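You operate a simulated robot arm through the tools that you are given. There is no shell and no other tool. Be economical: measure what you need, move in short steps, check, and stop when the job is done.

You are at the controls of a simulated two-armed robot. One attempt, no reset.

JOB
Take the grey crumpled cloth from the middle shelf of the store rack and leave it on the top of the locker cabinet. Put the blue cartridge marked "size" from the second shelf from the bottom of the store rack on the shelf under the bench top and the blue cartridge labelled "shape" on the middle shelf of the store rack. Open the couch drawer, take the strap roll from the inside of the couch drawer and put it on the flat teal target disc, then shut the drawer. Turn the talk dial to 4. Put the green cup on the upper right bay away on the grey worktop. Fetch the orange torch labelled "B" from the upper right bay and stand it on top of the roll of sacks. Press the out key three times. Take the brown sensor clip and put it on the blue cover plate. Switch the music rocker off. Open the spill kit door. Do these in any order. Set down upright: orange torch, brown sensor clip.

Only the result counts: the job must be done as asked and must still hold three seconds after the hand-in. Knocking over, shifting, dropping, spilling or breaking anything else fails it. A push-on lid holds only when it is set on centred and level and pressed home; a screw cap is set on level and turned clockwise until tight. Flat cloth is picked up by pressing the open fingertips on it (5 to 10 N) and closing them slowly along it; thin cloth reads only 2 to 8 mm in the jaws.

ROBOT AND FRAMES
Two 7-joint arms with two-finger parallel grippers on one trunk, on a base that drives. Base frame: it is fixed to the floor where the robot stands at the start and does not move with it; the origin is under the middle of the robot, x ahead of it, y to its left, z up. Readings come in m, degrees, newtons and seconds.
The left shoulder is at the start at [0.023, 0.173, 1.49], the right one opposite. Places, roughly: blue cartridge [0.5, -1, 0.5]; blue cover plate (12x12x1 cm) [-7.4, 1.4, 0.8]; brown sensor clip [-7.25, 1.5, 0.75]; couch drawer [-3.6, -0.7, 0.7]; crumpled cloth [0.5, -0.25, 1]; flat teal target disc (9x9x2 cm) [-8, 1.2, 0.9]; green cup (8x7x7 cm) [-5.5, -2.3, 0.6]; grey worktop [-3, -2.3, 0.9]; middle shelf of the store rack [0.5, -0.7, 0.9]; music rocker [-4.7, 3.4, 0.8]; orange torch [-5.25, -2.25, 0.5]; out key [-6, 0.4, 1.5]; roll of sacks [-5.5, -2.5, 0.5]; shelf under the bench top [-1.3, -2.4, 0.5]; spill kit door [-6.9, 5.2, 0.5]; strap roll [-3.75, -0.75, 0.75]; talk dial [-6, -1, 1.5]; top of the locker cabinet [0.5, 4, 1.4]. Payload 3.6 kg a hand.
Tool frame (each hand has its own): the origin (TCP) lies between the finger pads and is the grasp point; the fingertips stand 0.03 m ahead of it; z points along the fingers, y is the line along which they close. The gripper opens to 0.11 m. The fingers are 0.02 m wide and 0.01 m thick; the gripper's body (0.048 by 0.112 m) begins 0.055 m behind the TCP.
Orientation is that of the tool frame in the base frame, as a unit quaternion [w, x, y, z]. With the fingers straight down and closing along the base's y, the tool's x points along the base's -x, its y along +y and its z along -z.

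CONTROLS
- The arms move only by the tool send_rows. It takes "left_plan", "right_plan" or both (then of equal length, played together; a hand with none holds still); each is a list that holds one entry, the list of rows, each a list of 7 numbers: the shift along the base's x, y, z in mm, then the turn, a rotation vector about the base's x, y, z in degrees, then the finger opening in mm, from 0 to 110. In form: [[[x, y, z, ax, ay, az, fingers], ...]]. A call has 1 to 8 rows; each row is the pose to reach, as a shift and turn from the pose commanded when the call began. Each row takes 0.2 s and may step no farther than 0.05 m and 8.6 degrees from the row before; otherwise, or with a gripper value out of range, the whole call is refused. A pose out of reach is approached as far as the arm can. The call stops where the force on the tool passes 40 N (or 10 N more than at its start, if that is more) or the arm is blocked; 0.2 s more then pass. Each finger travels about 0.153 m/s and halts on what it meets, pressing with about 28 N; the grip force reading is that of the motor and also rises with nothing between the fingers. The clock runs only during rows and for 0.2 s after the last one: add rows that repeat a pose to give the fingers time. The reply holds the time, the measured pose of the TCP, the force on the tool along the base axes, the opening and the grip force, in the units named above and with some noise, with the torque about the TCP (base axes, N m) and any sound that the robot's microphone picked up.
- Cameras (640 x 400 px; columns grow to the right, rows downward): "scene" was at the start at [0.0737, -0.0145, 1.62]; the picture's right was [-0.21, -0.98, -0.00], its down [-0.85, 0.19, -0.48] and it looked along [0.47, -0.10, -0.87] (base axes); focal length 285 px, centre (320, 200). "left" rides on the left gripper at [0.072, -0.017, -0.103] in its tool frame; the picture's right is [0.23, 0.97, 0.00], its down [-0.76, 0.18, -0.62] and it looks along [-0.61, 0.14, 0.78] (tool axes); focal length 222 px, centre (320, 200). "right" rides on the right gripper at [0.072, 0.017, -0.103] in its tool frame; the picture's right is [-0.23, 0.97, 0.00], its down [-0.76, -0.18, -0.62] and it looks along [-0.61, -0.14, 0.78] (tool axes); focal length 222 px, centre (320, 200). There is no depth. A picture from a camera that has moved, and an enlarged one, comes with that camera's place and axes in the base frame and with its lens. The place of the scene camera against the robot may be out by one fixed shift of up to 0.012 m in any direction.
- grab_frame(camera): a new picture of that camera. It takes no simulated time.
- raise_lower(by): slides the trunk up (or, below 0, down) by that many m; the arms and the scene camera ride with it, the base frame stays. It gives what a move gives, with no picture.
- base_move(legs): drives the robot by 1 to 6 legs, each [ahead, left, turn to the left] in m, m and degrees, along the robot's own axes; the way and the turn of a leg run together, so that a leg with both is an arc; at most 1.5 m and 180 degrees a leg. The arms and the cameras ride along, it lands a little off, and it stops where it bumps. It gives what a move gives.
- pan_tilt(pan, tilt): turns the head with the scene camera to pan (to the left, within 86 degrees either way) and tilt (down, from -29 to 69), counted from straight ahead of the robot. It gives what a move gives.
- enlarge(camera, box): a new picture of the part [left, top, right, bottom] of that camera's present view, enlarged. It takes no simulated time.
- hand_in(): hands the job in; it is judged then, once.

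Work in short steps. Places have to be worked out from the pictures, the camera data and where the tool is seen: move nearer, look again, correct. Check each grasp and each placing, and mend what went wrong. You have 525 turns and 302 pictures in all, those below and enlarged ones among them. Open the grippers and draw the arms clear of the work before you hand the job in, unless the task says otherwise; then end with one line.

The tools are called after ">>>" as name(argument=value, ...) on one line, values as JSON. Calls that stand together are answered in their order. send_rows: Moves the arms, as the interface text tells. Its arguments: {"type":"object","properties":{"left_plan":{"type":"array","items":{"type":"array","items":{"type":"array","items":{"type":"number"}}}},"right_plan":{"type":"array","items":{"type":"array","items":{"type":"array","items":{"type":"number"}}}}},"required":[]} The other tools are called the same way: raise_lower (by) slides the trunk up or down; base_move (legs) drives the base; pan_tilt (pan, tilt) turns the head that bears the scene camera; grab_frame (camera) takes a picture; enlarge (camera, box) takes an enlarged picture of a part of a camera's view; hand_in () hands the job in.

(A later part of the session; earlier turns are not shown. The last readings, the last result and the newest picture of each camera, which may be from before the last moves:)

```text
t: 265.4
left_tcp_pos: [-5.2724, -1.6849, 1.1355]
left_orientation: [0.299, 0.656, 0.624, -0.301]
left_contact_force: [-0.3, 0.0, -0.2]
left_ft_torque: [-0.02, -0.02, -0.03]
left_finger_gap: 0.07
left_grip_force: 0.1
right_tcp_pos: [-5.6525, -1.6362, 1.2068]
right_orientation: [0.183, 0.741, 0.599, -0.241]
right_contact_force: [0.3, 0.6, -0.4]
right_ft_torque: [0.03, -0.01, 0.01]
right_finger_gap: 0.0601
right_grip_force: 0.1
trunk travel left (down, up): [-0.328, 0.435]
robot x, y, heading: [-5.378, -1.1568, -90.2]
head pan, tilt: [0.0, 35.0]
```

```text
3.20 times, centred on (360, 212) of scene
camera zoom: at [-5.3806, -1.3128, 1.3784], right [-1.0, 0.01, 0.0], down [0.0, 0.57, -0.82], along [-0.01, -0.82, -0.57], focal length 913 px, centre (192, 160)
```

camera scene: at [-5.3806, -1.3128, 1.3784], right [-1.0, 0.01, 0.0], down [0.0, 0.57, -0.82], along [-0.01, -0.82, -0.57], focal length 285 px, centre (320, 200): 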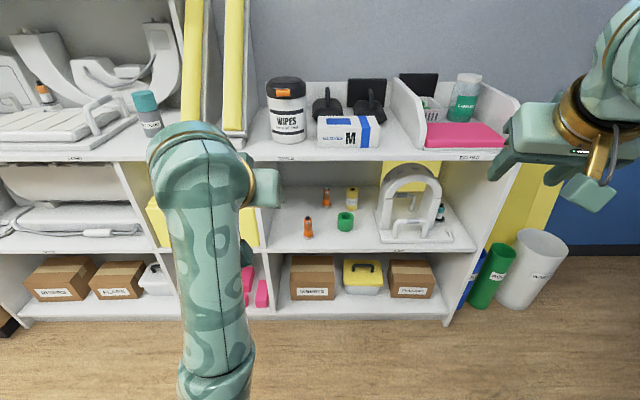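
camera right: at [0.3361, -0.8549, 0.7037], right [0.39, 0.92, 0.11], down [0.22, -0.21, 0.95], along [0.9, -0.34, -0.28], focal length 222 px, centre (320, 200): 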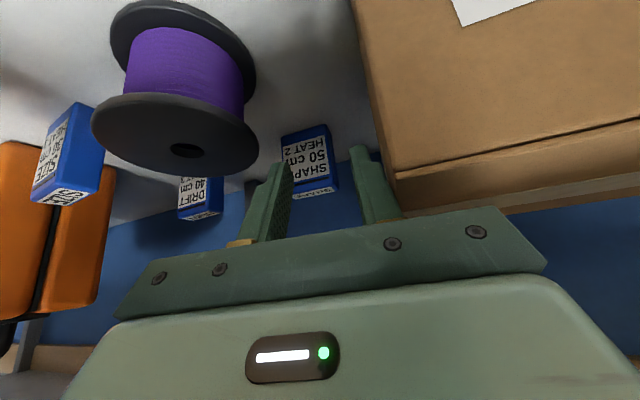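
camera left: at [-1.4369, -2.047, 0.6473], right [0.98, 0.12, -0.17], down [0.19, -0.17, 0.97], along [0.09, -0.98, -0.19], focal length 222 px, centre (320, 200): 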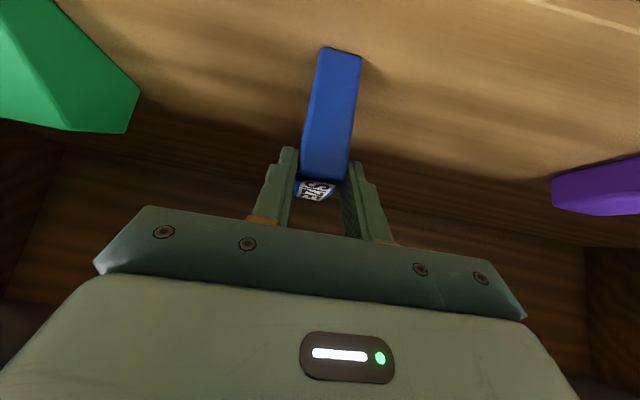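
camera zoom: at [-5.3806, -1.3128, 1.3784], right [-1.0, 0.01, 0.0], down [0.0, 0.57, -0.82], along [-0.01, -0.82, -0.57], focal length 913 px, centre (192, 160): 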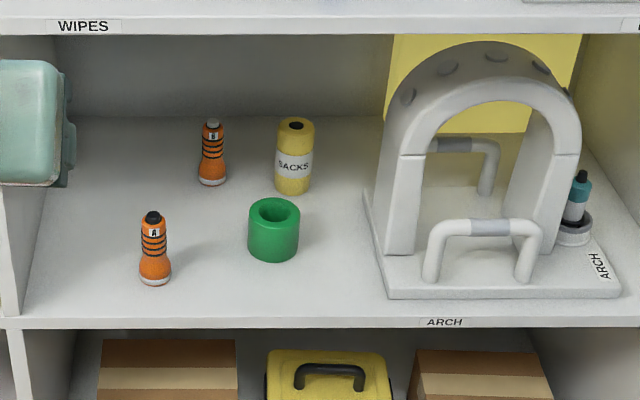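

Torch B, SACKS roll, and green cup are clear. I'll take the cup with the right hand first. Lower the trunk and re-measure.

>>> raise_lower(by=-0.3)

>>> grab_frame(camera="scene")

>>> grab_frame(camera="right")

```text
t: 268.4
left_tcp_pos: [-5.2719, -1.7254, 0.7594]
left_orientation: [0.236, 0.681, 0.65, -0.24]
left_contact_force: [0.7, 0.1, 0.8]
left_ft_torque: [-0.02, -0.03, 0.03]
left_finger_gap: 0.0699
left_grip_force: 0.0
right_tcp_pos: [-5.6522, -1.6361, 0.9069]
right_orientation: [0.182, 0.742, 0.598, -0.243]
right_contact_force: [0.0, 0.8, 0.3]
right_ft_torque: [-0.02, -0.01, -0.01]
right_finger_gap: 0.06
right_grip_force: 0.1
trunk travel left (down, up): [-0.028, 0.735]
robot x, y, heading: [-5.3775, -1.1555, -90.4]
head pan, tilt: [0.0, 35.0]
```

```text
175 pictures are left
camera scene: at [-5.3814, -1.476, 1.0628], right [-1.0, 0.01, 0.0], down [0.0, 0.57, -0.82], along [0.0, -0.82, -0.57], focal length 285 px, centre (320, 200)
```

scene: 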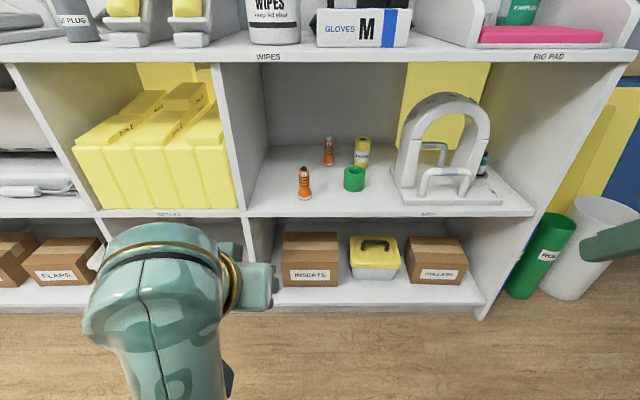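

```text
174 pictures are left
camera right: at [-5.6095, -1.5252, 0.9486], right [0.91, -0.39, 0.11], down [-0.21, -0.22, 0.95], along [-0.35, -0.89, -0.29], focal length 222 px, centre (320, 200)
```

right: 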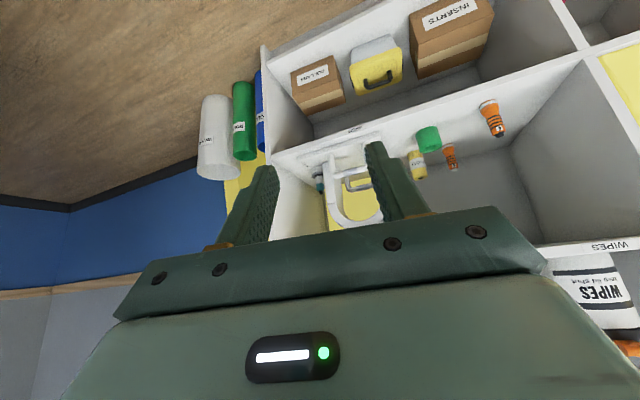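

>>> enlarge(camera="scene", box=[250, 120, 410, 220])

```text
4.00 times, centred on (330, 170) of scene
camera zoom: at [-5.3814, -1.476, 1.0628], right [-1.0, 0.01, 0.0], down [0.0, 0.57, -0.82], along [0.0, -0.82, -0.57], focal length 1142 px, centre (280, 320)
```

zoom: 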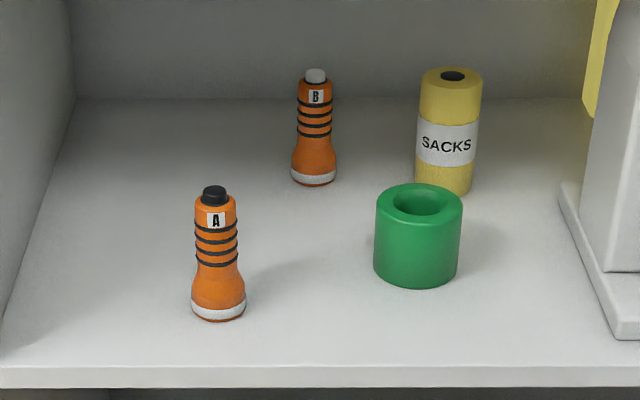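

Shelf z≈0.55; cup at ≈(-5.495,-2.285). Retract the left hand, lower the right, and align the base.

>>> send_rows(left_plan=[[[0, 30, 20, 0, 0, 0, 70], [10, 60, 40, 0, 0, 0, 70], [20, 90, 60, 0, 0, 0, 70], [30, 120, 80, 0, 0, 0, 70], [40, 150, 100, 0, 0, 0, 70], [50, 180, 120, 0, 0, 0, 70]]], right_plan=[[[20, -20, -40, 0, 0, 0, 80], [40, -40, -80, 0, 0, 0, 100], [50, -60, -120, 0, 0, 0, 105], [50, -70, -165, 0, 0, 0, 105], [50, -70, -205, 0, 0, 0, 105], [50, -70, -225, 0, 0, 0, 105]]])

>>> base_move(legs=[[0, 0.11, 0.3], [0.25, 0, 0]])

>>> grab_frame(camera="right")

>>> grab_frame(camera="scene")

```text
t: 270.0
left_tcp_pos: [-5.3026, -1.6756, 0.8105]
left_orientation: [0.323, 0.645, 0.621, -0.306]
left_contact_force: [0.1, -0.3, -0.7]
left_ft_torque: [0.01, 0.03, -0.04]
left_finger_gap: 0.0701
left_grip_force: 0.1
left hand out of reach, approached as far as the arm can: row 1, 2, 3, 4, 5, 6
right_tcp_pos: [-5.6003, -1.7071, 0.681]
right_orientation: [0.183, 0.742, 0.598, -0.241]
right_contact_force: [-0.1, -0.2, 0.2]
right_ft_torque: [0.03, 0.0, 0.0]
right_finger_gap: 0.1049
right_grip_force: 0.0
right hand out of reach, approached as far as the arm can: row 1
trunk travel left (down, up): [-0.028, 0.735]
robot x, y, heading: [-5.3741, -1.1595, -90.3]
head pan, tilt: [0.0, 35.0]
stopped in row 6 (left hand): the arm was blocked; the commanded pose is now the measured one
```

```text
t: 272.6
left_tcp_pos: [-5.1908, -1.9265, 0.8098]
left_orientation: [0.322, 0.645, 0.623, -0.305]
left_contact_force: [-0.1, -0.2, -0.2]
left_ft_torque: [-0.01, -0.01, 0.06]
left_finger_gap: 0.07
left_grip_force: 0.1
right_tcp_pos: [-5.4873, -1.9593, 0.6808]
right_orientation: [0.184, 0.74, 0.601, -0.24]
right_contact_force: [-0.5, -0.3, -0.2]
right_ft_torque: [-0.02, 0.01, 0.01]
right_finger_gap: 0.1051
right_grip_force: 0.0
trunk travel left (down, up): [-0.028, 0.735]
robot x, y, heading: [-5.2642, -1.4034, -89.9]
head pan, tilt: [0.0, 35.0]
```

```text
172 pictures are left
camera right: at [-5.4462, -1.8482, 0.7226], right [0.91, -0.39, 0.11], down [-0.21, -0.22, 0.95], along [-0.34, -0.89, -0.29], focal length 222 px, centre (320, 200)
```

right: 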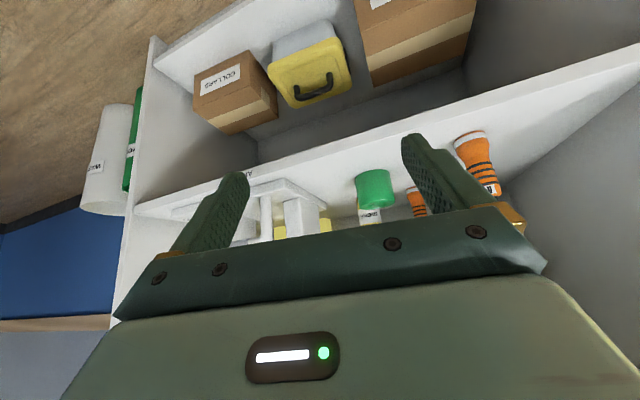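

```text
171 pictures are left
camera scene: at [-5.2697, -1.728, 1.0624], right [-1.0, 0.0, 0.0], down [0.0, 0.57, -0.82], along [0.0, -0.82, -0.57], focal length 285 px, centre (320, 200)
```

scene: 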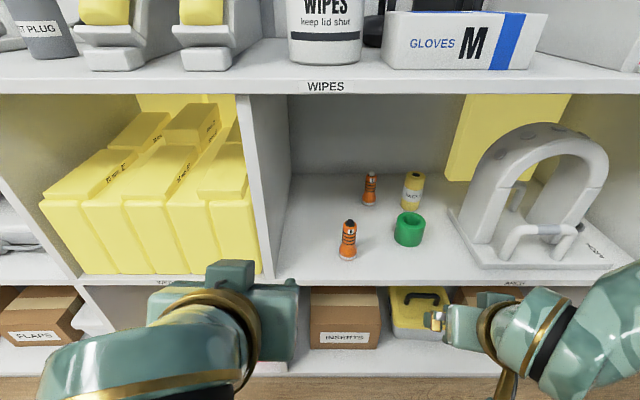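

Extend the right arm toward the cup (keeping the base, since the left hand is near the unit).

>>> send_rows(right_plan=[[[0, -45, 0, 0, 0, 0, 105], [-2, -90, 0, 0, 0, 0, 105], [-3, -135, -5, 0, 0, 0, 105], [-4, -180, -8, 0, 0, 0, 105], [-5, -225, -10, 0, 0, 0, 105], [-6, -270, -12, 0, 0, 0, 105]]])

>>> grab_frame(camera="right")

>>> grab_frame(camera="scene")

```text
t: 274.0
left_tcp_pos: [-5.1903, -1.9273, 0.8095]
left_orientation: [0.323, 0.644, 0.623, -0.305]
left_contact_force: [0.0, 0.3, 0.1]
left_ft_torque: [-0.03, 0.01, 0.01]
left_finger_gap: 0.0698
left_grip_force: 0.1
right_tcp_pos: [-5.5097, -2.2086, 0.6735]
right_orientation: [0.184, 0.739, 0.601, -0.241]
right_contact_force: [-0.2, 0.2, 0.2]
right_ft_torque: [0.0, 0.01, -0.01]
right_finger_gap: 0.105
right_grip_force: 0.1
right hand out of reach, approached as far as the arm can: row 6
trunk travel left (down, up): [-0.028, 0.735]
robot x, y, heading: [-5.2682, -1.4091, -89.9]
head pan, tilt: [0.0, 35.0]
```

```text
170 pictures are left
camera right: at [-5.4685, -2.0963, 0.7164], right [0.92, -0.39, 0.11], down [-0.21, -0.22, 0.95], along [-0.34, -0.9, -0.28], focal length 222 px, centre (320, 200)
```

right: 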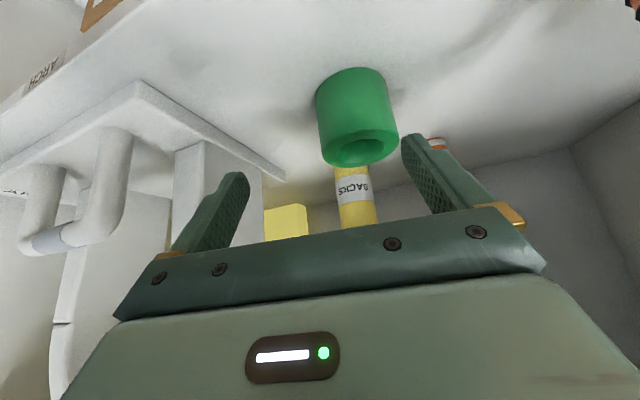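

```text
169 pictures are left
camera scene: at [-5.2697, -1.7271, 1.0628], right [-1.0, 0.0, 0.0], down [0.0, 0.57, -0.82], along [0.0, -0.82, -0.57], focal length 285 px, centre (320, 200)
```

scene: 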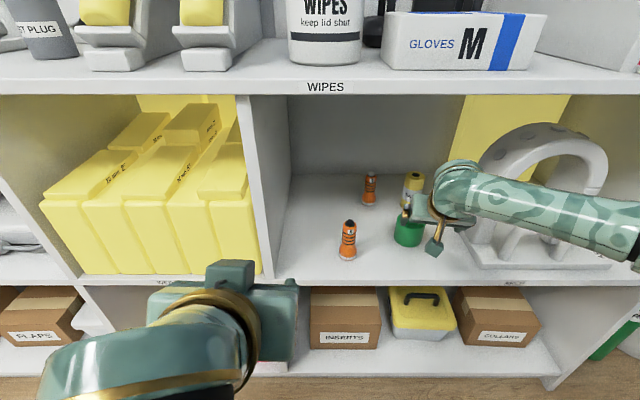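

Drive 0.075 closer (and 2 cm left), then descend over the cup.

>>> base_move(legs=[[0.075, 0.02, 0]])

>>> grab_frame(camera="right")

```text
t: 275.0
left_tcp_pos: [-5.1709, -2.0017, 0.8089]
left_orientation: [0.322, 0.644, 0.623, -0.305]
left_contact_force: [-0.4, -0.4, -0.1]
left_ft_torque: [0.02, -0.01, 0.04]
left_finger_gap: 0.0702
left_grip_force: 0.0
right_tcp_pos: [-5.4896, -2.2841, 0.6726]
right_orientation: [0.184, 0.74, 0.601, -0.24]
right_contact_force: [0.2, 0.6, -0.9]
right_ft_torque: [0.02, -0.01, 0.01]
right_finger_gap: 0.1051
right_grip_force: 0.0
trunk travel left (down, up): [-0.028, 0.735]
robot x, y, heading: [-5.2467, -1.4826, -90.0]
head pan, tilt: [0.0, 35.0]
```

```text
168 pictures are left
camera right: at [-5.4472, -2.172, 0.7151], right [0.92, -0.39, 0.12], down [-0.21, -0.22, 0.95], along [-0.34, -0.9, -0.29], focal length 222 px, centre (320, 200)
```

right: 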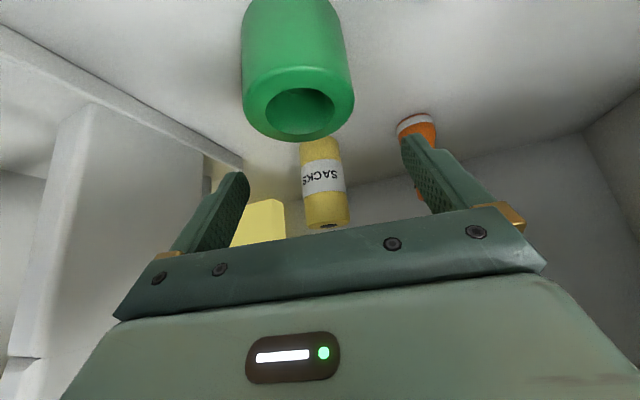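

>>> send_rows(right_plan=[[[-1, 0, -20, 0, 0, 0, 105], [-2, 0, -40, 0, 0, 0, 105], [-3, 0, -58, 0, 0, 0, 105], [-3, 0, -70, 0, 0, 0, 105], [-3, 0, -80, 0, 0, 0, 105]]])

>>> grab_frame(camera="right")

```text
t: 276.2
left_tcp_pos: [-5.169, -2.0014, 0.8096]
left_orientation: [0.324, 0.644, 0.622, -0.305]
left_contact_force: [0.6, -0.2, 0.8]
left_ft_torque: [0.02, -0.03, -0.01]
left_finger_gap: 0.0702
left_grip_force: 0.0
right_tcp_pos: [-5.5025, -2.2678, 0.6015]
right_orientation: [0.185, 0.739, 0.601, -0.24]
right_contact_force: [-0.5, -0.3, 0.0]
right_ft_torque: [0.04, 0.0, -0.02]
right_finger_gap: 0.1051
right_grip_force: 0.1
right hand out of reach, approached as far as the arm can: row 2, 3, 4, 5
trunk travel left (down, up): [-0.028, 0.735]
robot x, y, heading: [-5.2445, -1.4829, -90.1]
head pan, tilt: [0.0, 35.0]
```

```text
167 pictures are left
camera right: at [-5.4614, -2.1561, 0.6441], right [0.92, -0.38, 0.12], down [-0.21, -0.22, 0.95], along [-0.34, -0.9, -0.28], focal length 222 px, centre (320, 200)
```

right: 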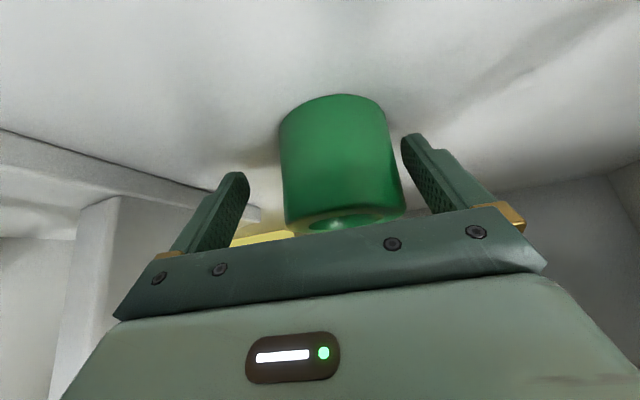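

Close on the cup.

>>> send_rows(right_plan=[[[6, 0, 0, 0, 0, 0, 100], [6, 0, 0, 0, 0, 0, 88], [6, 0, 0, 0, 0, 0, 76], [6, 0, 0, 0, 0, 0, 64], [6, 0, 0, 0, 0, 0, 60], [6, 0, 0, 0, 0, 0, 60]]])

>>> send_rows(right_plan=[[[0, 0, 10, 0, 0, 0, 60], [0, 0, 30, 0, 0, 0, 60], [0, 0, 60, 0, 0, 0, 60]]])

>>> grab_frame(camera="right")

```text
t: 277.6
left_tcp_pos: [-5.1704, -2.0013, 0.8104]
left_orientation: [0.324, 0.644, 0.623, -0.305]
left_contact_force: [0.0, 0.4, 0.4]
left_ft_torque: [-0.01, -0.04, -0.03]
left_finger_gap: 0.0699
left_grip_force: 0.0
right_tcp_pos: [-5.4984, -2.2657, 0.6025]
right_orientation: [0.185, 0.739, 0.601, -0.241]
right_contact_force: [0.5, 0.2, 0.8]
right_ft_torque: [-0.01, -0.07, 0.04]
right_finger_gap: 0.0708
right_grip_force: 27.7
right hand out of reach, approached as far as the arm can: row 1, 2, 3, 4, 5, 6
trunk travel left (down, up): [-0.028, 0.735]
robot x, y, heading: [-5.2439, -1.4821, -90.0]
head pan, tilt: [0.0, 35.0]
```

```text
t: 278.4
left_tcp_pos: [-5.1684, -2.0012, 0.8089]
left_orientation: [0.324, 0.644, 0.623, -0.304]
left_contact_force: [-0.1, 0.2, -0.2]
left_ft_torque: [0.0, 0.01, 0.02]
left_finger_gap: 0.0703
left_grip_force: 0.0
right_tcp_pos: [-5.4973, -2.265, 0.6638]
right_orientation: [0.185, 0.739, 0.601, -0.241]
right_contact_force: [-0.4, -0.3, -1.7]
right_ft_torque: [0.0, 0.0, -0.02]
right_finger_gap: 0.0707
right_grip_force: 28.0
trunk travel left (down, up): [-0.028, 0.735]
robot x, y, heading: [-5.2476, -1.4793, -90.0]
head pan, tilt: [0.0, 35.0]
```

```text
166 pictures are left
camera right: at [-5.4564, -2.154, 0.7063], right [0.92, -0.39, 0.12], down [-0.21, -0.22, 0.95], along [-0.34, -0.9, -0.29], focal length 222 px, centre (320, 200)
```

right: 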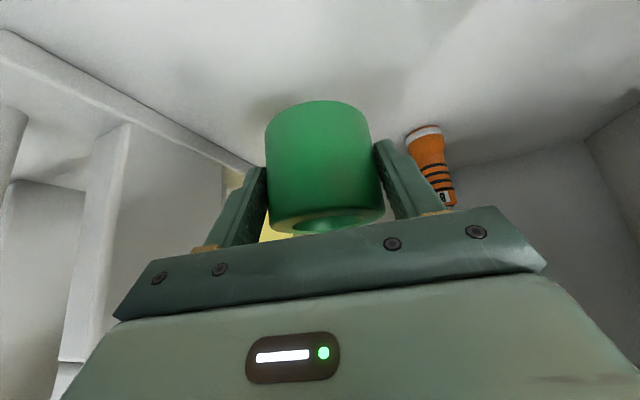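

Cup is held. Back out and go to the grey worktop (≈x -3).

>>> base_move(legs=[[-0.3, 0, 0]])

>>> raise_lower(by=0.4)

>>> base_move(legs=[[0, 1.3, 0], [0, 0.8, 0]])

>>> pan_tilt(pan=0, tilt=35)

>>> grab_frame(camera="scene")

```text
t: 280.5
left_tcp_pos: [-5.1691, -1.6998, 0.8096]
left_orientation: [0.324, 0.642, 0.625, -0.304]
left_contact_force: [-0.4, -0.5, -0.1]
left_ft_torque: [0.0, 0.0, 0.03]
left_finger_gap: 0.0699
left_grip_force: 0.1
right_tcp_pos: [-5.4936, -1.966, 0.6644]
right_orientation: [0.186, 0.738, 0.603, -0.24]
right_contact_force: [-0.1, 0.3, -1.9]
right_ft_torque: [0.02, -0.02, 0.01]
right_finger_gap: 0.071
right_grip_force: 28.3
trunk travel left (down, up): [-0.028, 0.735]
robot x, y, heading: [-5.2446, -1.1826, -89.7]
head pan, tilt: [0.0, 35.0]
```

```text
t: 284.3
left_tcp_pos: [-5.1374, -1.7124, 1.2192]
left_orientation: [0.366, 0.63, 0.622, -0.286]
left_contact_force: [0.1, -0.8, 0.4]
left_ft_torque: [-0.03, 0.03, 0.01]
left_finger_gap: 0.0702
left_grip_force: 0.0
right_tcp_pos: [-5.4969, -1.8814, 1.3159]
right_orientation: [0.322, 0.69, 0.545, -0.35]
right_contact_force: [-0.1, 0.0, -1.6]
right_ft_torque: [0.05, -0.02, 0.0]
right_finger_gap: 0.0707
right_grip_force: 28.0
trunk travel left (down, up): [-0.428, 0.335]
robot x, y, heading: [-5.245, -1.1769, -89.9]
head pan, tilt: [0.0, 35.0]
```

```text
t: 294.7
left_tcp_pos: [-3.0334, -1.7018, 1.202]
left_orientation: [0.363, 0.638, 0.623, -0.269]
left_contact_force: [-0.3, -0.6, 0.0]
left_ft_torque: [-0.01, -0.04, -0.01]
left_finger_gap: 0.0699
left_grip_force: 0.1
right_tcp_pos: [-3.3982, -1.8733, 1.3171]
right_orientation: [0.321, 0.691, 0.545, -0.35]
right_contact_force: [-0.2, -0.4, -2.6]
right_ft_torque: [0.06, 0.0, 0.0]
right_finger_gap: 0.0699
right_grip_force: 28.0
trunk travel left (down, up): [-0.428, 0.335]
robot x, y, heading: [-3.1445, -1.1778, -89.6]
head pan, tilt: [0.0, 35.0]
```

```text
t: 295.3
left_tcp_pos: [-3.0328, -1.7026, 1.2021]
left_orientation: [0.366, 0.636, 0.625, -0.267]
left_contact_force: [-0.5, 0.2, 0.3]
left_ft_torque: [-0.03, 0.02, 0.01]
left_finger_gap: 0.0699
left_grip_force: 0.1
right_tcp_pos: [-3.3982, -1.873, 1.3164]
right_orientation: [0.322, 0.69, 0.546, -0.35]
right_contact_force: [0.4, 0.6, -0.5]
right_ft_torque: [0.04, 0.01, 0.0]
right_finger_gap: 0.0699
right_grip_force: 28.3
trunk travel left (down, up): [-0.428, 0.335]
robot x, y, heading: [-3.1486, -1.1746, -90.1]
head pan, tilt: [0.0, 35.0]
```

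```text
165 pictures are left
camera scene: at [-3.151, -1.2997, 1.4795], right [-1.0, 0.0, 0.0], down [0.0, 0.57, -0.82], along [0.0, -0.82, -0.57], focal length 285 px, centre (320, 200)
```

scene: 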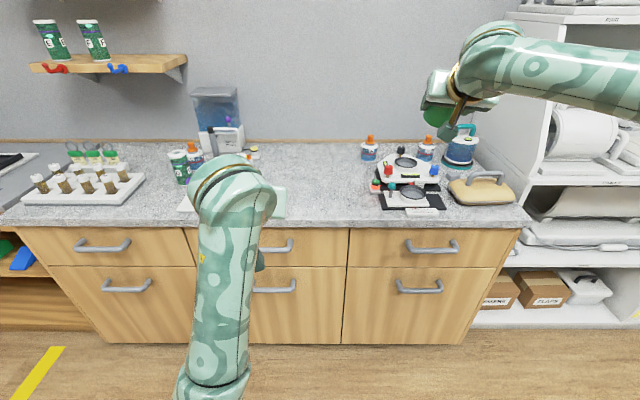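

Free area on the worktop at ≈(-3.19,-2.2). Restore the cup upright (pitch +22°), lower, and shift the base left 0.2.

>>> send_rows(right_plan=[[[0, 0, -30, 5.5, 0, 0, 60], [0, 0, -60, 11, 0, 0, 60], [0, 0, -90, 16.5, 0, 0, 60], [0, 0, -120, 21.8, 0, 0, 60], [0, 0, -160, 21.8, 0, 0, 60], [0, 0, -200, 21.8, 0, 0, 60], [0, 0, -240, 21.8, 0, 0, 60]]])

>>> base_move(legs=[[0, 0.2, 0], [0.2, 0, 0]])

>>> grab_frame(camera="scene")

>>> grab_frame(camera="right")

```text
t: 296.9
left_tcp_pos: [-3.0332, -1.7015, 1.2011]
left_orientation: [0.366, 0.637, 0.624, -0.267]
left_contact_force: [-0.6, -0.2, -0.7]
left_ft_torque: [-0.01, -0.02, -0.06]
left_finger_gap: 0.0701
left_grip_force: 0.2
right_tcp_pos: [-3.4338, -1.8122, 1.1096]
right_orientation: [0.188, 0.738, 0.602, -0.24]
right_contact_force: [-0.6, 0.6, -2.2]
right_ft_torque: [0.08, -0.04, 0.02]
right_finger_gap: 0.0699
right_grip_force: 27.5
right hand out of reach, approached as far as the arm can: row 1, 2, 3, 4, 5, 6, 7
trunk travel left (down, up): [-0.428, 0.335]
robot x, y, heading: [-3.1489, -1.1734, -90.0]
head pan, tilt: [0.0, 35.0]
```

```text
t: 299.7
left_tcp_pos: [-2.8331, -1.903, 1.2004]
left_orientation: [0.366, 0.638, 0.623, -0.268]
left_contact_force: [0.2, 0.0, -0.5]
left_ft_torque: [-0.02, 0.03, 0.01]
left_finger_gap: 0.0699
left_grip_force: 0.1
right_tcp_pos: [-3.2347, -2.0118, 1.1102]
right_orientation: [0.186, 0.739, 0.602, -0.239]
right_contact_force: [-0.1, -0.8, -2.0]
right_ft_torque: [0.03, 0.03, -0.01]
right_finger_gap: 0.07
right_grip_force: 28.3
trunk travel left (down, up): [-0.428, 0.335]
robot x, y, heading: [-2.946, -1.3767, -90.3]
head pan, tilt: [0.0, 35.0]
```

```text
164 pictures are left
camera scene: at [-2.9505, -1.5014, 1.4793], right [-1.0, 0.0, 0.0], down [0.0, 0.57, -0.82], along [0.0, -0.82, -0.57], focal length 285 px, centre (320, 200)
```

scene: 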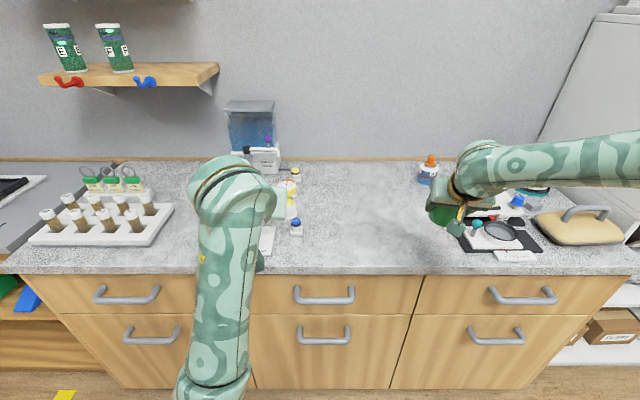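

```text
163 pictures are left
camera right: at [-3.1929, -1.9002, 1.1519], right [0.92, -0.38, 0.12], down [-0.22, -0.22, 0.95], along [-0.34, -0.9, -0.29], focal length 222 px, centre (320, 200)
```

right: 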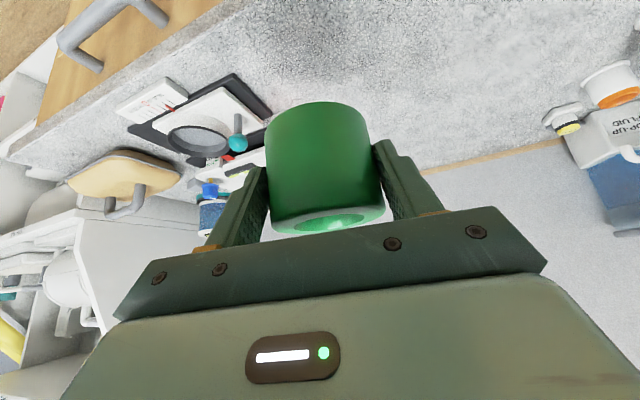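

Shift the base to place the cup at ≈(-3.155,-2.18), then lower.

>>> base_move(legs=[[0.17, 0.08, 0]])

>>> send_rows(right_plan=[[[0, 0, -40, 0, 0, 0, 60], [0, 0, -80, 0, 0, 0, 60], [0, 0, -110, 0, 0, 0, 60], [0, 0, -130, 0, 0, 0, 60]]])

>>> grab_frame(camera="scene")

>>> grab_frame(camera="right")

```text
t: 301.3
left_tcp_pos: [-2.7526, -2.0749, 1.2015]
left_orientation: [0.365, 0.638, 0.623, -0.267]
left_contact_force: [-0.3, 0.4, -0.7]
left_ft_torque: [0.0, -0.01, 0.02]
left_finger_gap: 0.0702
left_grip_force: 0.0
right_tcp_pos: [-3.1534, -2.1833, 1.1103]
right_orientation: [0.185, 0.74, 0.601, -0.24]
right_contact_force: [0.0, 0.8, -2.0]
right_ft_torque: [0.06, 0.0, -0.02]
right_finger_gap: 0.0697
right_grip_force: 27.9
trunk travel left (down, up): [-0.428, 0.335]
robot x, y, heading: [-2.8659, -1.5444, -89.9]
head pan, tilt: [0.0, 35.0]
```

```text
t: 302.3
left_tcp_pos: [-2.7516, -2.0748, 1.2028]
left_orientation: [0.367, 0.637, 0.623, -0.267]
left_contact_force: [0.6, -1.3, 0.2]
left_ft_torque: [0.0, 0.01, 0.0]
left_finger_gap: 0.0701
left_grip_force: 0.1
right_tcp_pos: [-3.1809, -2.1366, 1.0311]
right_orientation: [0.187, 0.739, 0.601, -0.24]
right_contact_force: [-0.1, -0.4, -1.8]
right_ft_torque: [0.03, -0.03, 0.01]
right_finger_gap: 0.0697
right_grip_force: 28.0
right hand out of reach, approached as far as the arm can: row 1, 2, 3, 4
trunk travel left (down, up): [-0.428, 0.335]
robot x, y, heading: [-2.8646, -1.5446, -89.8]
head pan, tilt: [0.0, 35.0]
```

```text
162 pictures are left
camera scene: at [-2.8708, -1.6714, 1.4794], right [-1.0, 0.0, 0.0], down [0.0, 0.57, -0.82], along [0.0, -0.82, -0.57], focal length 285 px, centre (320, 200)
```

scene: 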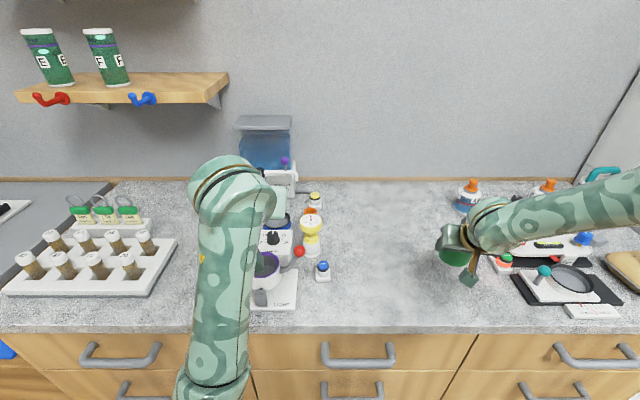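

```text
161 pictures are left
camera right: at [-3.1393, -2.0242, 1.0733], right [0.92, -0.38, 0.12], down [-0.22, -0.22, 0.95], along [-0.34, -0.9, -0.28], focal length 222 px, centre (320, 200)
```

right: 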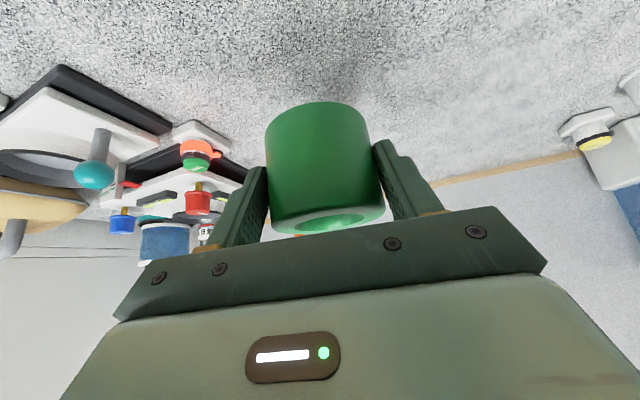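

Right arm is near a limit; raise the left hand a bit for safety and lower the trunk instead.

>>> send_rows(left_plan=[[[0, 30, 35, 0, 0, 0, 70], [0, 60, 70, 0, 0, 0, 70], [0, 90, 105, 0, 0, 0, 70]]])

>>> raise_lower(by=-0.05)

>>> raise_lower(by=-0.015)

>>> grab_frame(camera="right")

```text
t: 303.1
left_tcp_pos: [-2.739, -2.0069, 1.2822]
left_orientation: [0.38, 0.633, 0.624, -0.256]
left_contact_force: [0.3, -0.2, -0.5]
left_ft_torque: [-0.01, 0.01, -0.01]
left_finger_gap: 0.0699
left_grip_force: 0.0
left hand out of reach, approached as far as the arm can: row 3
right_tcp_pos: [-3.1807, -2.137, 1.0318]
right_orientation: [0.186, 0.739, 0.601, -0.24]
right_contact_force: [0.3, 0.6, -1.8]
right_ft_torque: [0.05, 0.01, 0.01]
right_finger_gap: 0.0697
right_grip_force: 28.0
trunk travel left (down, up): [-0.428, 0.335]
robot x, y, heading: [-2.8646, -1.5414, -90.0]
head pan, tilt: [0.0, 35.0]
```

```text
t: 304.0
left_tcp_pos: [-2.7416, -2.0157, 1.2237]
left_orientation: [0.374, 0.636, 0.626, -0.253]
left_contact_force: [0.1, 0.2, -1.0]
left_ft_torque: [-0.05, 0.0, 0.02]
left_finger_gap: 0.0699
left_grip_force: 0.0
right_tcp_pos: [-3.1812, -2.1344, 0.9823]
right_orientation: [0.186, 0.739, 0.601, -0.24]
right_contact_force: [-1.2, 0.2, -1.7]
right_ft_torque: [0.02, 0.0, 0.03]
right_finger_gap: 0.0698
right_grip_force: 27.7
trunk travel left (down, up): [-0.378, 0.385]
robot x, y, heading: [-2.8662, -1.5437, -89.6]
head pan, tilt: [0.0, 35.0]
```

```text
t: 304.6
left_tcp_pos: [-2.7413, -2.0145, 1.2089]
left_orientation: [0.376, 0.635, 0.624, -0.256]
left_contact_force: [0.7, 0.3, 0.1]
left_ft_torque: [0.0, 0.0, 0.02]
left_finger_gap: 0.0702
left_grip_force: 0.2
right_tcp_pos: [-3.1811, -2.135, 0.9669]
right_orientation: [0.187, 0.739, 0.601, -0.24]
right_contact_force: [-0.2, -0.8, -1.5]
right_ft_torque: [0.02, -0.04, -0.02]
right_finger_gap: 0.0697
right_grip_force: 28.4
trunk travel left (down, up): [-0.363, 0.4]
robot x, y, heading: [-2.8672, -1.5439, -90.1]
head pan, tilt: [0.0, 35.0]
```

```text
160 pictures are left
camera right: at [-3.1396, -2.0232, 1.0088], right [0.92, -0.38, 0.12], down [-0.22, -0.22, 0.95], along [-0.34, -0.9, -0.28], focal length 222 px, centre (320, 200)
```

right: 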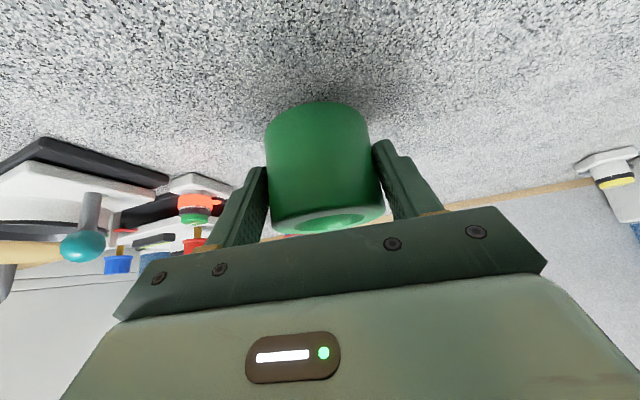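

>>> raise_lower(by=-0.01)

>>> raise_lower(by=-0.006)

```text
t: 305.2
left_tcp_pos: [-2.7421, -2.0165, 1.1982]
left_orientation: [0.377, 0.635, 0.624, -0.257]
left_contact_force: [0.1, 0.6, -0.1]
left_ft_torque: [0.01, 0.0, -0.01]
left_finger_gap: 0.07
left_grip_force: 0.2
right_tcp_pos: [-3.1821, -2.1353, 0.9568]
right_orientation: [0.186, 0.739, 0.601, -0.24]
right_contact_force: [0.3, -0.4, -1.4]
right_ft_torque: [0.02, -0.03, 0.0]
right_finger_gap: 0.0694
right_grip_force: 28.1
trunk travel left (down, up): [-0.353, 0.41]
robot x, y, heading: [-2.8662, -1.5467, -89.9]
head pan, tilt: [0.0, 35.0]
```

```text
t: 305.7
left_tcp_pos: [-2.7432, -2.0168, 1.1934]
left_orientation: [0.377, 0.635, 0.623, -0.257]
left_contact_force: [0.1, -0.5, 0.2]
left_ft_torque: [0.02, -0.02, -0.04]
left_finger_gap: 0.0701
left_grip_force: 0.1
right_tcp_pos: [-3.1814, -2.1354, 0.9514]
right_orientation: [0.186, 0.74, 0.601, -0.24]
right_contact_force: [0.6, -0.2, -2.2]
right_ft_torque: [0.01, 0.0, -0.02]
right_finger_gap: 0.0696
right_grip_force: 27.5
trunk travel left (down, up): [-0.347, 0.416]
robot x, y, heading: [-2.8678, -1.5455, -90.0]
head pan, tilt: [0.0, 35.0]
```

>>> raise_lower(by=-0.006)

>>> raise_lower(by=-0.005)

>>> raise_lower(by=-0.005)

```text
t: 306.3
left_tcp_pos: [-2.7434, -2.0168, 1.1859]
left_orientation: [0.378, 0.634, 0.623, -0.258]
left_contact_force: [1.2, 0.1, -0.1]
left_ft_torque: [0.01, -0.02, 0.02]
left_finger_gap: 0.0699
left_grip_force: 0.0
right_tcp_pos: [-3.1809, -2.1357, 0.9444]
right_orientation: [0.187, 0.739, 0.602, -0.24]
right_contact_force: [-0.2, -0.4, 1.2]
right_ft_torque: [-0.06, -0.14, -0.04]
right_finger_gap: 0.0697
right_grip_force: 28.7
trunk travel left (down, up): [-0.341, 0.422]
robot x, y, heading: [-2.8656, -1.5457, -89.9]
head pan, tilt: [0.0, 35.0]
```

```text
t: 306.8
left_tcp_pos: [-2.7426, -2.0144, 1.1829]
left_orientation: [0.38, 0.633, 0.622, -0.26]
left_contact_force: [-0.2, -0.4, 0.2]
left_ft_torque: [0.02, 0.0, 0.0]
left_finger_gap: 0.07
left_grip_force: 0.0
right_tcp_pos: [-3.18, -2.1361, 0.9444]
right_orientation: [0.189, 0.739, 0.6, -0.243]
right_contact_force: [-3.4, 0.9, 22.4]
right_ft_torque: [-0.2, -0.62, 0.08]
right_finger_gap: 0.0697
right_grip_force: 28.1
trunk travel left (down, up): [-0.336, 0.427]
robot x, y, heading: [-2.867, -1.5472, -89.9]
head pan, tilt: [0.0, 35.0]
```

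```text
t: 307.4
left_tcp_pos: [-2.7433, -2.015, 1.1758]
left_orientation: [0.379, 0.634, 0.622, -0.261]
left_contact_force: [-0.8, -0.3, -0.2]
left_ft_torque: [0.02, 0.0, -0.01]
left_finger_gap: 0.0701
left_grip_force: 0.0
right_tcp_pos: [-3.1798, -2.1339, 0.936]
right_orientation: [0.187, 0.739, 0.601, -0.24]
right_contact_force: [-1.5, 0.4, 20.3]
right_ft_torque: [-0.53, -0.57, -0.05]
right_finger_gap: 0.069
right_grip_force: 27.8
trunk travel left (down, up): [-0.331, 0.432]
robot x, y, heading: [-2.8655, -1.5493, -90.3]
head pan, tilt: [0.0, 35.0]
```

Cup is down. Open, then lift via the trunk and look.

>>> send_rows(right_plan=[[[0, 0, 2, 0, 0, 0, 80], [0, 0, 2, 0, 0, 0, 105], [0, 0, 2, 0, 0, 0, 105]]])

>>> raise_lower(by=0.15)

>>> grab_frame(camera="right")

>>> grab_frame(camera="scene")

```text
t: 308.2
left_tcp_pos: [-2.7431, -2.0162, 1.1759]
left_orientation: [0.379, 0.634, 0.622, -0.259]
left_contact_force: [-0.1, 0.1, -0.2]
left_ft_torque: [0.01, -0.02, -0.04]
left_finger_gap: 0.0698
left_grip_force: 0.2
right_tcp_pos: [-3.1807, -2.1348, 0.9369]
right_orientation: [0.185, 0.74, 0.601, -0.24]
right_contact_force: [-0.3, -0.1, 0.1]
right_ft_torque: [0.0, 0.01, 0.02]
right_finger_gap: 0.1053
right_grip_force: 0.1
trunk travel left (down, up): [-0.331, 0.432]
robot x, y, heading: [-2.8649, -1.5458, -90.0]
head pan, tilt: [0.0, 35.0]
```

```text
t: 309.9
left_tcp_pos: [-2.7362, -2.0198, 1.3317]
left_orientation: [0.388, 0.627, 0.623, -0.259]
left_contact_force: [0.2, 0.3, 0.9]
left_ft_torque: [-0.02, 0.0, 0.02]
left_finger_gap: 0.07
left_grip_force: 0.1
right_tcp_pos: [-3.1813, -2.1343, 1.0974]
right_orientation: [0.192, 0.738, 0.599, -0.245]
right_contact_force: [0.7, -0.1, 0.2]
right_ft_torque: [-0.03, 0.01, -0.04]
right_finger_gap: 0.1052
right_grip_force: 0.1
trunk travel left (down, up): [-0.481, 0.282]
robot x, y, heading: [-2.8654, -1.5463, -90.4]
head pan, tilt: [0.0, 35.0]
```

```text
159 pictures are left
camera right: at [-3.1401, -2.021, 1.1368], right [0.92, -0.38, 0.13], down [-0.22, -0.2, 0.95], along [-0.34, -0.9, -0.27], focal length 222 px, centre (320, 200)
```

right: 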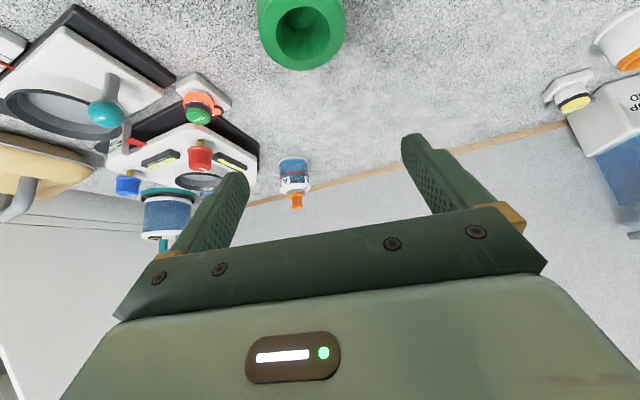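

```text
158 pictures are left
camera scene: at [-2.8706, -1.6607, 1.5327], right [-1.0, 0.0, 0.0], down [0.0, 0.57, -0.82], along [0.0, -0.82, -0.57], focal length 285 px, centre (320, 200)
```

scene: 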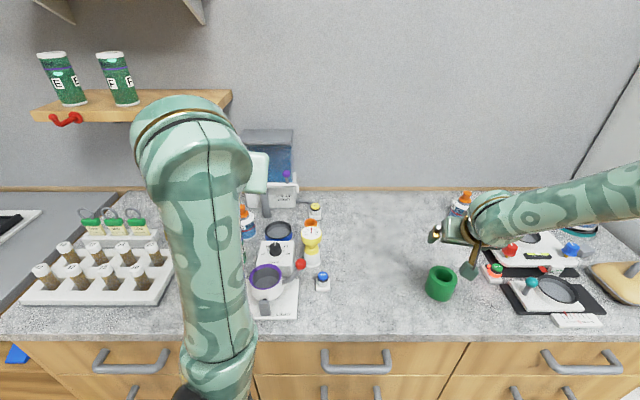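

The cup stands on the worktop. Back off, retract the right hand, and return to the bays for torch B (left arm).

>>> base_move(legs=[[-0.4, 0, 0], [0, -1.4, 0], [0, -1.2, 0]])

>>> send_rows(right_plan=[[[-20, 40, 20, 0, 0, 0, 60], [-40, 80, 40, 0, 0, 0, 60], [-60, 120, 60, 0, 0, 0, 60], [-80, 160, 80, 0, 0, 0, 60], [-90, 190, 100, 0, 0, 0, 60]]])

>>> raise_lower(by=-0.4)

>>> grab_frame(camera="scene")

```text
t: 324.6
left_tcp_pos: [-5.3134, -1.6321, 1.3227]
left_orientation: [0.388, 0.63, 0.625, -0.248]
left_contact_force: [-0.1, 0.1, -0.8]
left_ft_torque: [-0.03, 0.0, 0.0]
left_finger_gap: 0.0698
left_grip_force: 0.1
right_tcp_pos: [-5.7599, -1.7492, 1.0967]
right_orientation: [0.194, 0.737, 0.601, -0.244]
right_contact_force: [0.3, -0.4, -0.1]
right_ft_torque: [0.0, 0.01, 0.0]
right_finger_gap: 0.1051
right_grip_force: 0.1
trunk travel left (down, up): [-0.481, 0.282]
robot x, y, heading: [-5.4464, -1.1617, -89.9]
head pan, tilt: [0.0, 35.0]
```

```text
t: 325.8
left_tcp_pos: [-5.3116, -1.6325, 1.3237]
left_orientation: [0.391, 0.628, 0.626, -0.247]
left_contact_force: [0.4, -0.8, 0.1]
left_ft_torque: [-0.02, -0.01, 0.01]
left_finger_gap: 0.0698
left_grip_force: 0.1
right_tcp_pos: [-5.8497, -1.5577, 1.1974]
right_orientation: [0.194, 0.735, 0.602, -0.244]
right_contact_force: [-0.4, -0.5, -0.5]
right_ft_torque: [-0.02, 0.0, -0.01]
right_finger_gap: 0.0602
right_grip_force: 0.1
trunk travel left (down, up): [-0.481, 0.282]
robot x, y, heading: [-5.4494, -1.1582, -89.6]
head pan, tilt: [0.0, 35.0]
```

```text
t: 329.6
left_tcp_pos: [-5.3069, -1.6965, 0.8219]
left_orientation: [0.317, 0.671, 0.651, -0.162]
left_contact_force: [0.0, -0.1, -1.0]
left_ft_torque: [0.02, 0.01, -0.02]
left_finger_gap: 0.0697
left_grip_force: 0.0
right_tcp_pos: [-5.8505, -1.5927, 0.7183]
right_orientation: [0.1, 0.755, 0.626, -0.168]
right_contact_force: [0.4, -0.7, -0.2]
right_ft_torque: [0.01, -0.04, 0.04]
right_finger_gap: 0.06
right_grip_force: 0.1
trunk travel left (down, up): [-0.081, 0.682]
robot x, y, heading: [-5.45, -1.1627, -89.7]
head pan, tilt: [0.0, 35.0]
```

```text
157 pictures are left
camera scene: at [-5.4509, -1.4457, 1.1202], right [-1.0, -0.01, 0.0], down [0.0, 0.57, -0.82], along [0.0, -0.82, -0.57], focal length 285 px, centre (320, 200)
```

scene: 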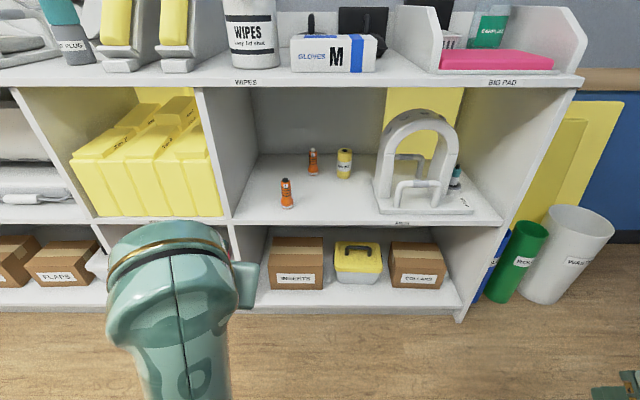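

Set the left hand to straight/42° pitch, extend, and approach with the base.

>>> send_rows(left_plan=[[[0, -40, -20, -1.4, 2, -0.6, 60], [0, -80, -40, -2.8, 4, -1.2, 60], [0, -120, -60, -4.2, 6, -1.8, 60], [0, -160, -80, -5.6, 8, -2.4, 60], [0, -200, -100, -7, 10, -3, 60], [0, -240, -117, -8.2, 12.1, -3.6, 60]]])

>>> base_move(legs=[[0, -0.12, 0], [0.25, 0, 0]])

>>> grab_frame(camera="left")

>>> grab_frame(camera="scene")

```text
t: 331.0
left_tcp_pos: [-5.3117, -1.935, 0.7036]
left_orientation: [0.278, 0.648, 0.645, -0.293]
left_contact_force: [-0.5, 0.5, 0.5]
left_ft_torque: [-0.01, -0.01, -0.01]
left_finger_gap: 0.06
left_grip_force: 0.1
right_tcp_pos: [-5.8495, -1.5929, 0.7185]
right_orientation: [0.099, 0.755, 0.627, -0.169]
right_contact_force: [-0.7, -0.2, -0.2]
right_ft_torque: [-0.01, 0.01, 0.01]
right_finger_gap: 0.0601
right_grip_force: 0.1
trunk travel left (down, up): [-0.081, 0.682]
robot x, y, heading: [-5.4483, -1.1604, -89.7]
head pan, tilt: [0.0, 35.0]
```

```text
t: 332.2
left_tcp_pos: [-5.4061, -1.9363, 0.7027]
left_orientation: [0.277, 0.65, 0.643, -0.295]
left_contact_force: [0.1, -0.4, 0.6]
left_ft_torque: [0.0, -0.02, -0.02]
left_finger_gap: 0.0601
left_grip_force: 0.1
right_tcp_pos: [-5.9421, -1.5963, 0.718]
right_orientation: [0.098, 0.756, 0.624, -0.169]
right_contact_force: [0.7, 0.3, -0.1]
right_ft_torque: [0.0, 0.02, -0.01]
right_finger_gap: 0.06
right_grip_force: 0.0
trunk travel left (down, up): [-0.081, 0.682]
robot x, y, heading: [-5.54, -1.1673, -90.0]
head pan, tilt: [0.0, 35.0]
stopped in leg 1: the robot was blocked; the commanded pose is now the measured one
```

```text
156 pictures are left
camera left: at [-5.4203, -1.8131, 0.7206], right [0.97, 0.14, -0.19], down [0.2, -0.06, 0.98], along [0.12, -0.99, -0.08], focal length 222 px, centre (320, 200)
```

left: 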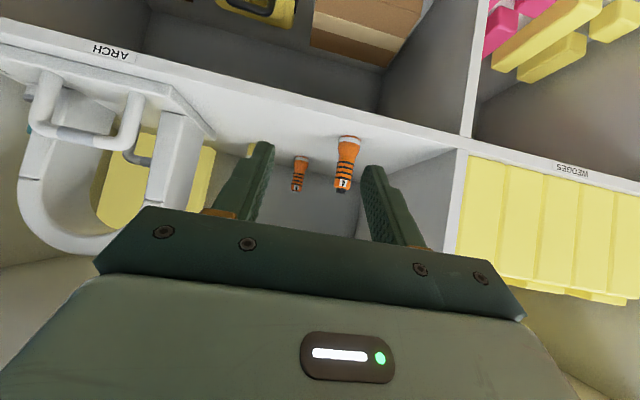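

```text
155 pictures are left
camera scene: at [-5.5412, -1.4495, 1.12], right [-1.0, 0.0, 0.0], down [0.0, 0.57, -0.82], along [0.0, -0.82, -0.57], focal length 285 px, centre (320, 200)
```

scene: 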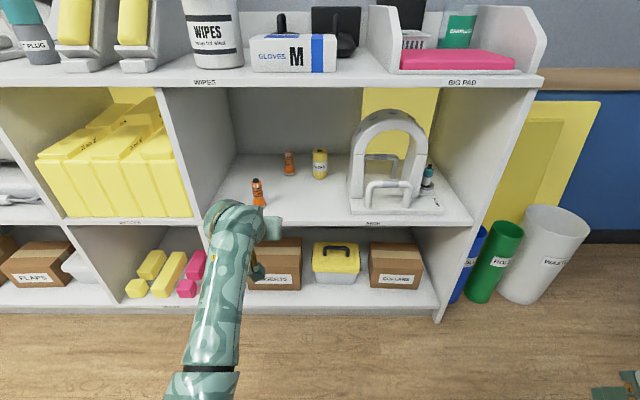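

The right arm bumped the machine on the right side; move 3 cm left and go forward.

>>> base_move(legs=[[0, 0.03, 0], [0.25, 0, 0]])

>>> grab_frame(camera="left")

>>> enlarge(camera="scene", box=[180, 80, 400, 220])

```text
t: 334.5
left_tcp_pos: [-5.377, -2.1918, 0.703]
left_orientation: [0.276, 0.65, 0.644, -0.294]
left_contact_force: [-0.7, -0.1, 0.1]
left_ft_torque: [0.0, 0.0, 0.01]
left_finger_gap: 0.0601
left_grip_force: 0.1
right_tcp_pos: [-5.9127, -1.847, 0.718]
right_orientation: [0.099, 0.757, 0.624, -0.168]
right_contact_force: [-0.2, -0.2, 0.1]
right_ft_torque: [0.01, 0.01, 0.01]
right_finger_gap: 0.0598
right_grip_force: 0.1
trunk travel left (down, up): [-0.081, 0.682]
robot x, y, heading: [-5.5083, -1.4165, -89.9]
head pan, tilt: [0.0, 35.0]
```

```text
154 pictures are left
camera left: at [-5.3915, -2.0663, 0.7204], right [0.97, 0.13, -0.19], down [0.2, -0.06, 0.98], along [0.12, -0.99, -0.08], focal length 222 px, centre (320, 200)
```

left: 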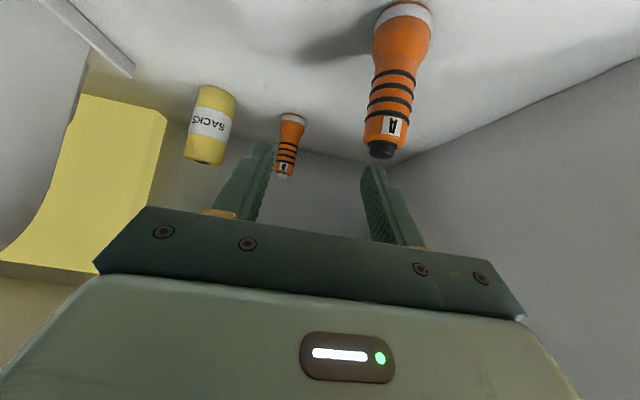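

```text
2.86 times, centred on (290, 150) of scene
camera zoom: at [-5.5122, -1.7027, 1.1198], right [-1.0, 0.0, 0.0], down [0.0, 0.57, -0.82], along [0.0, -0.82, -0.57], focal length 815 px, centre (406, 343)
```

zoom: 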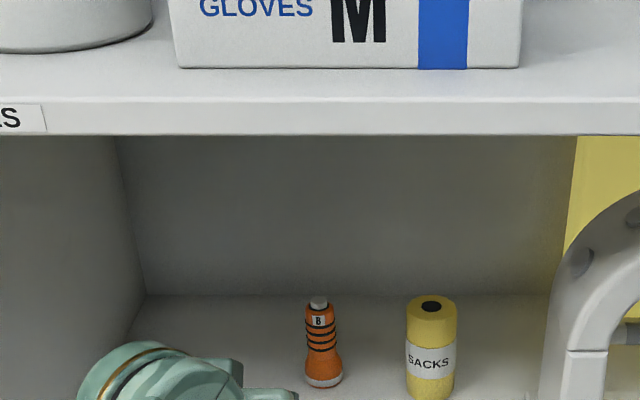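

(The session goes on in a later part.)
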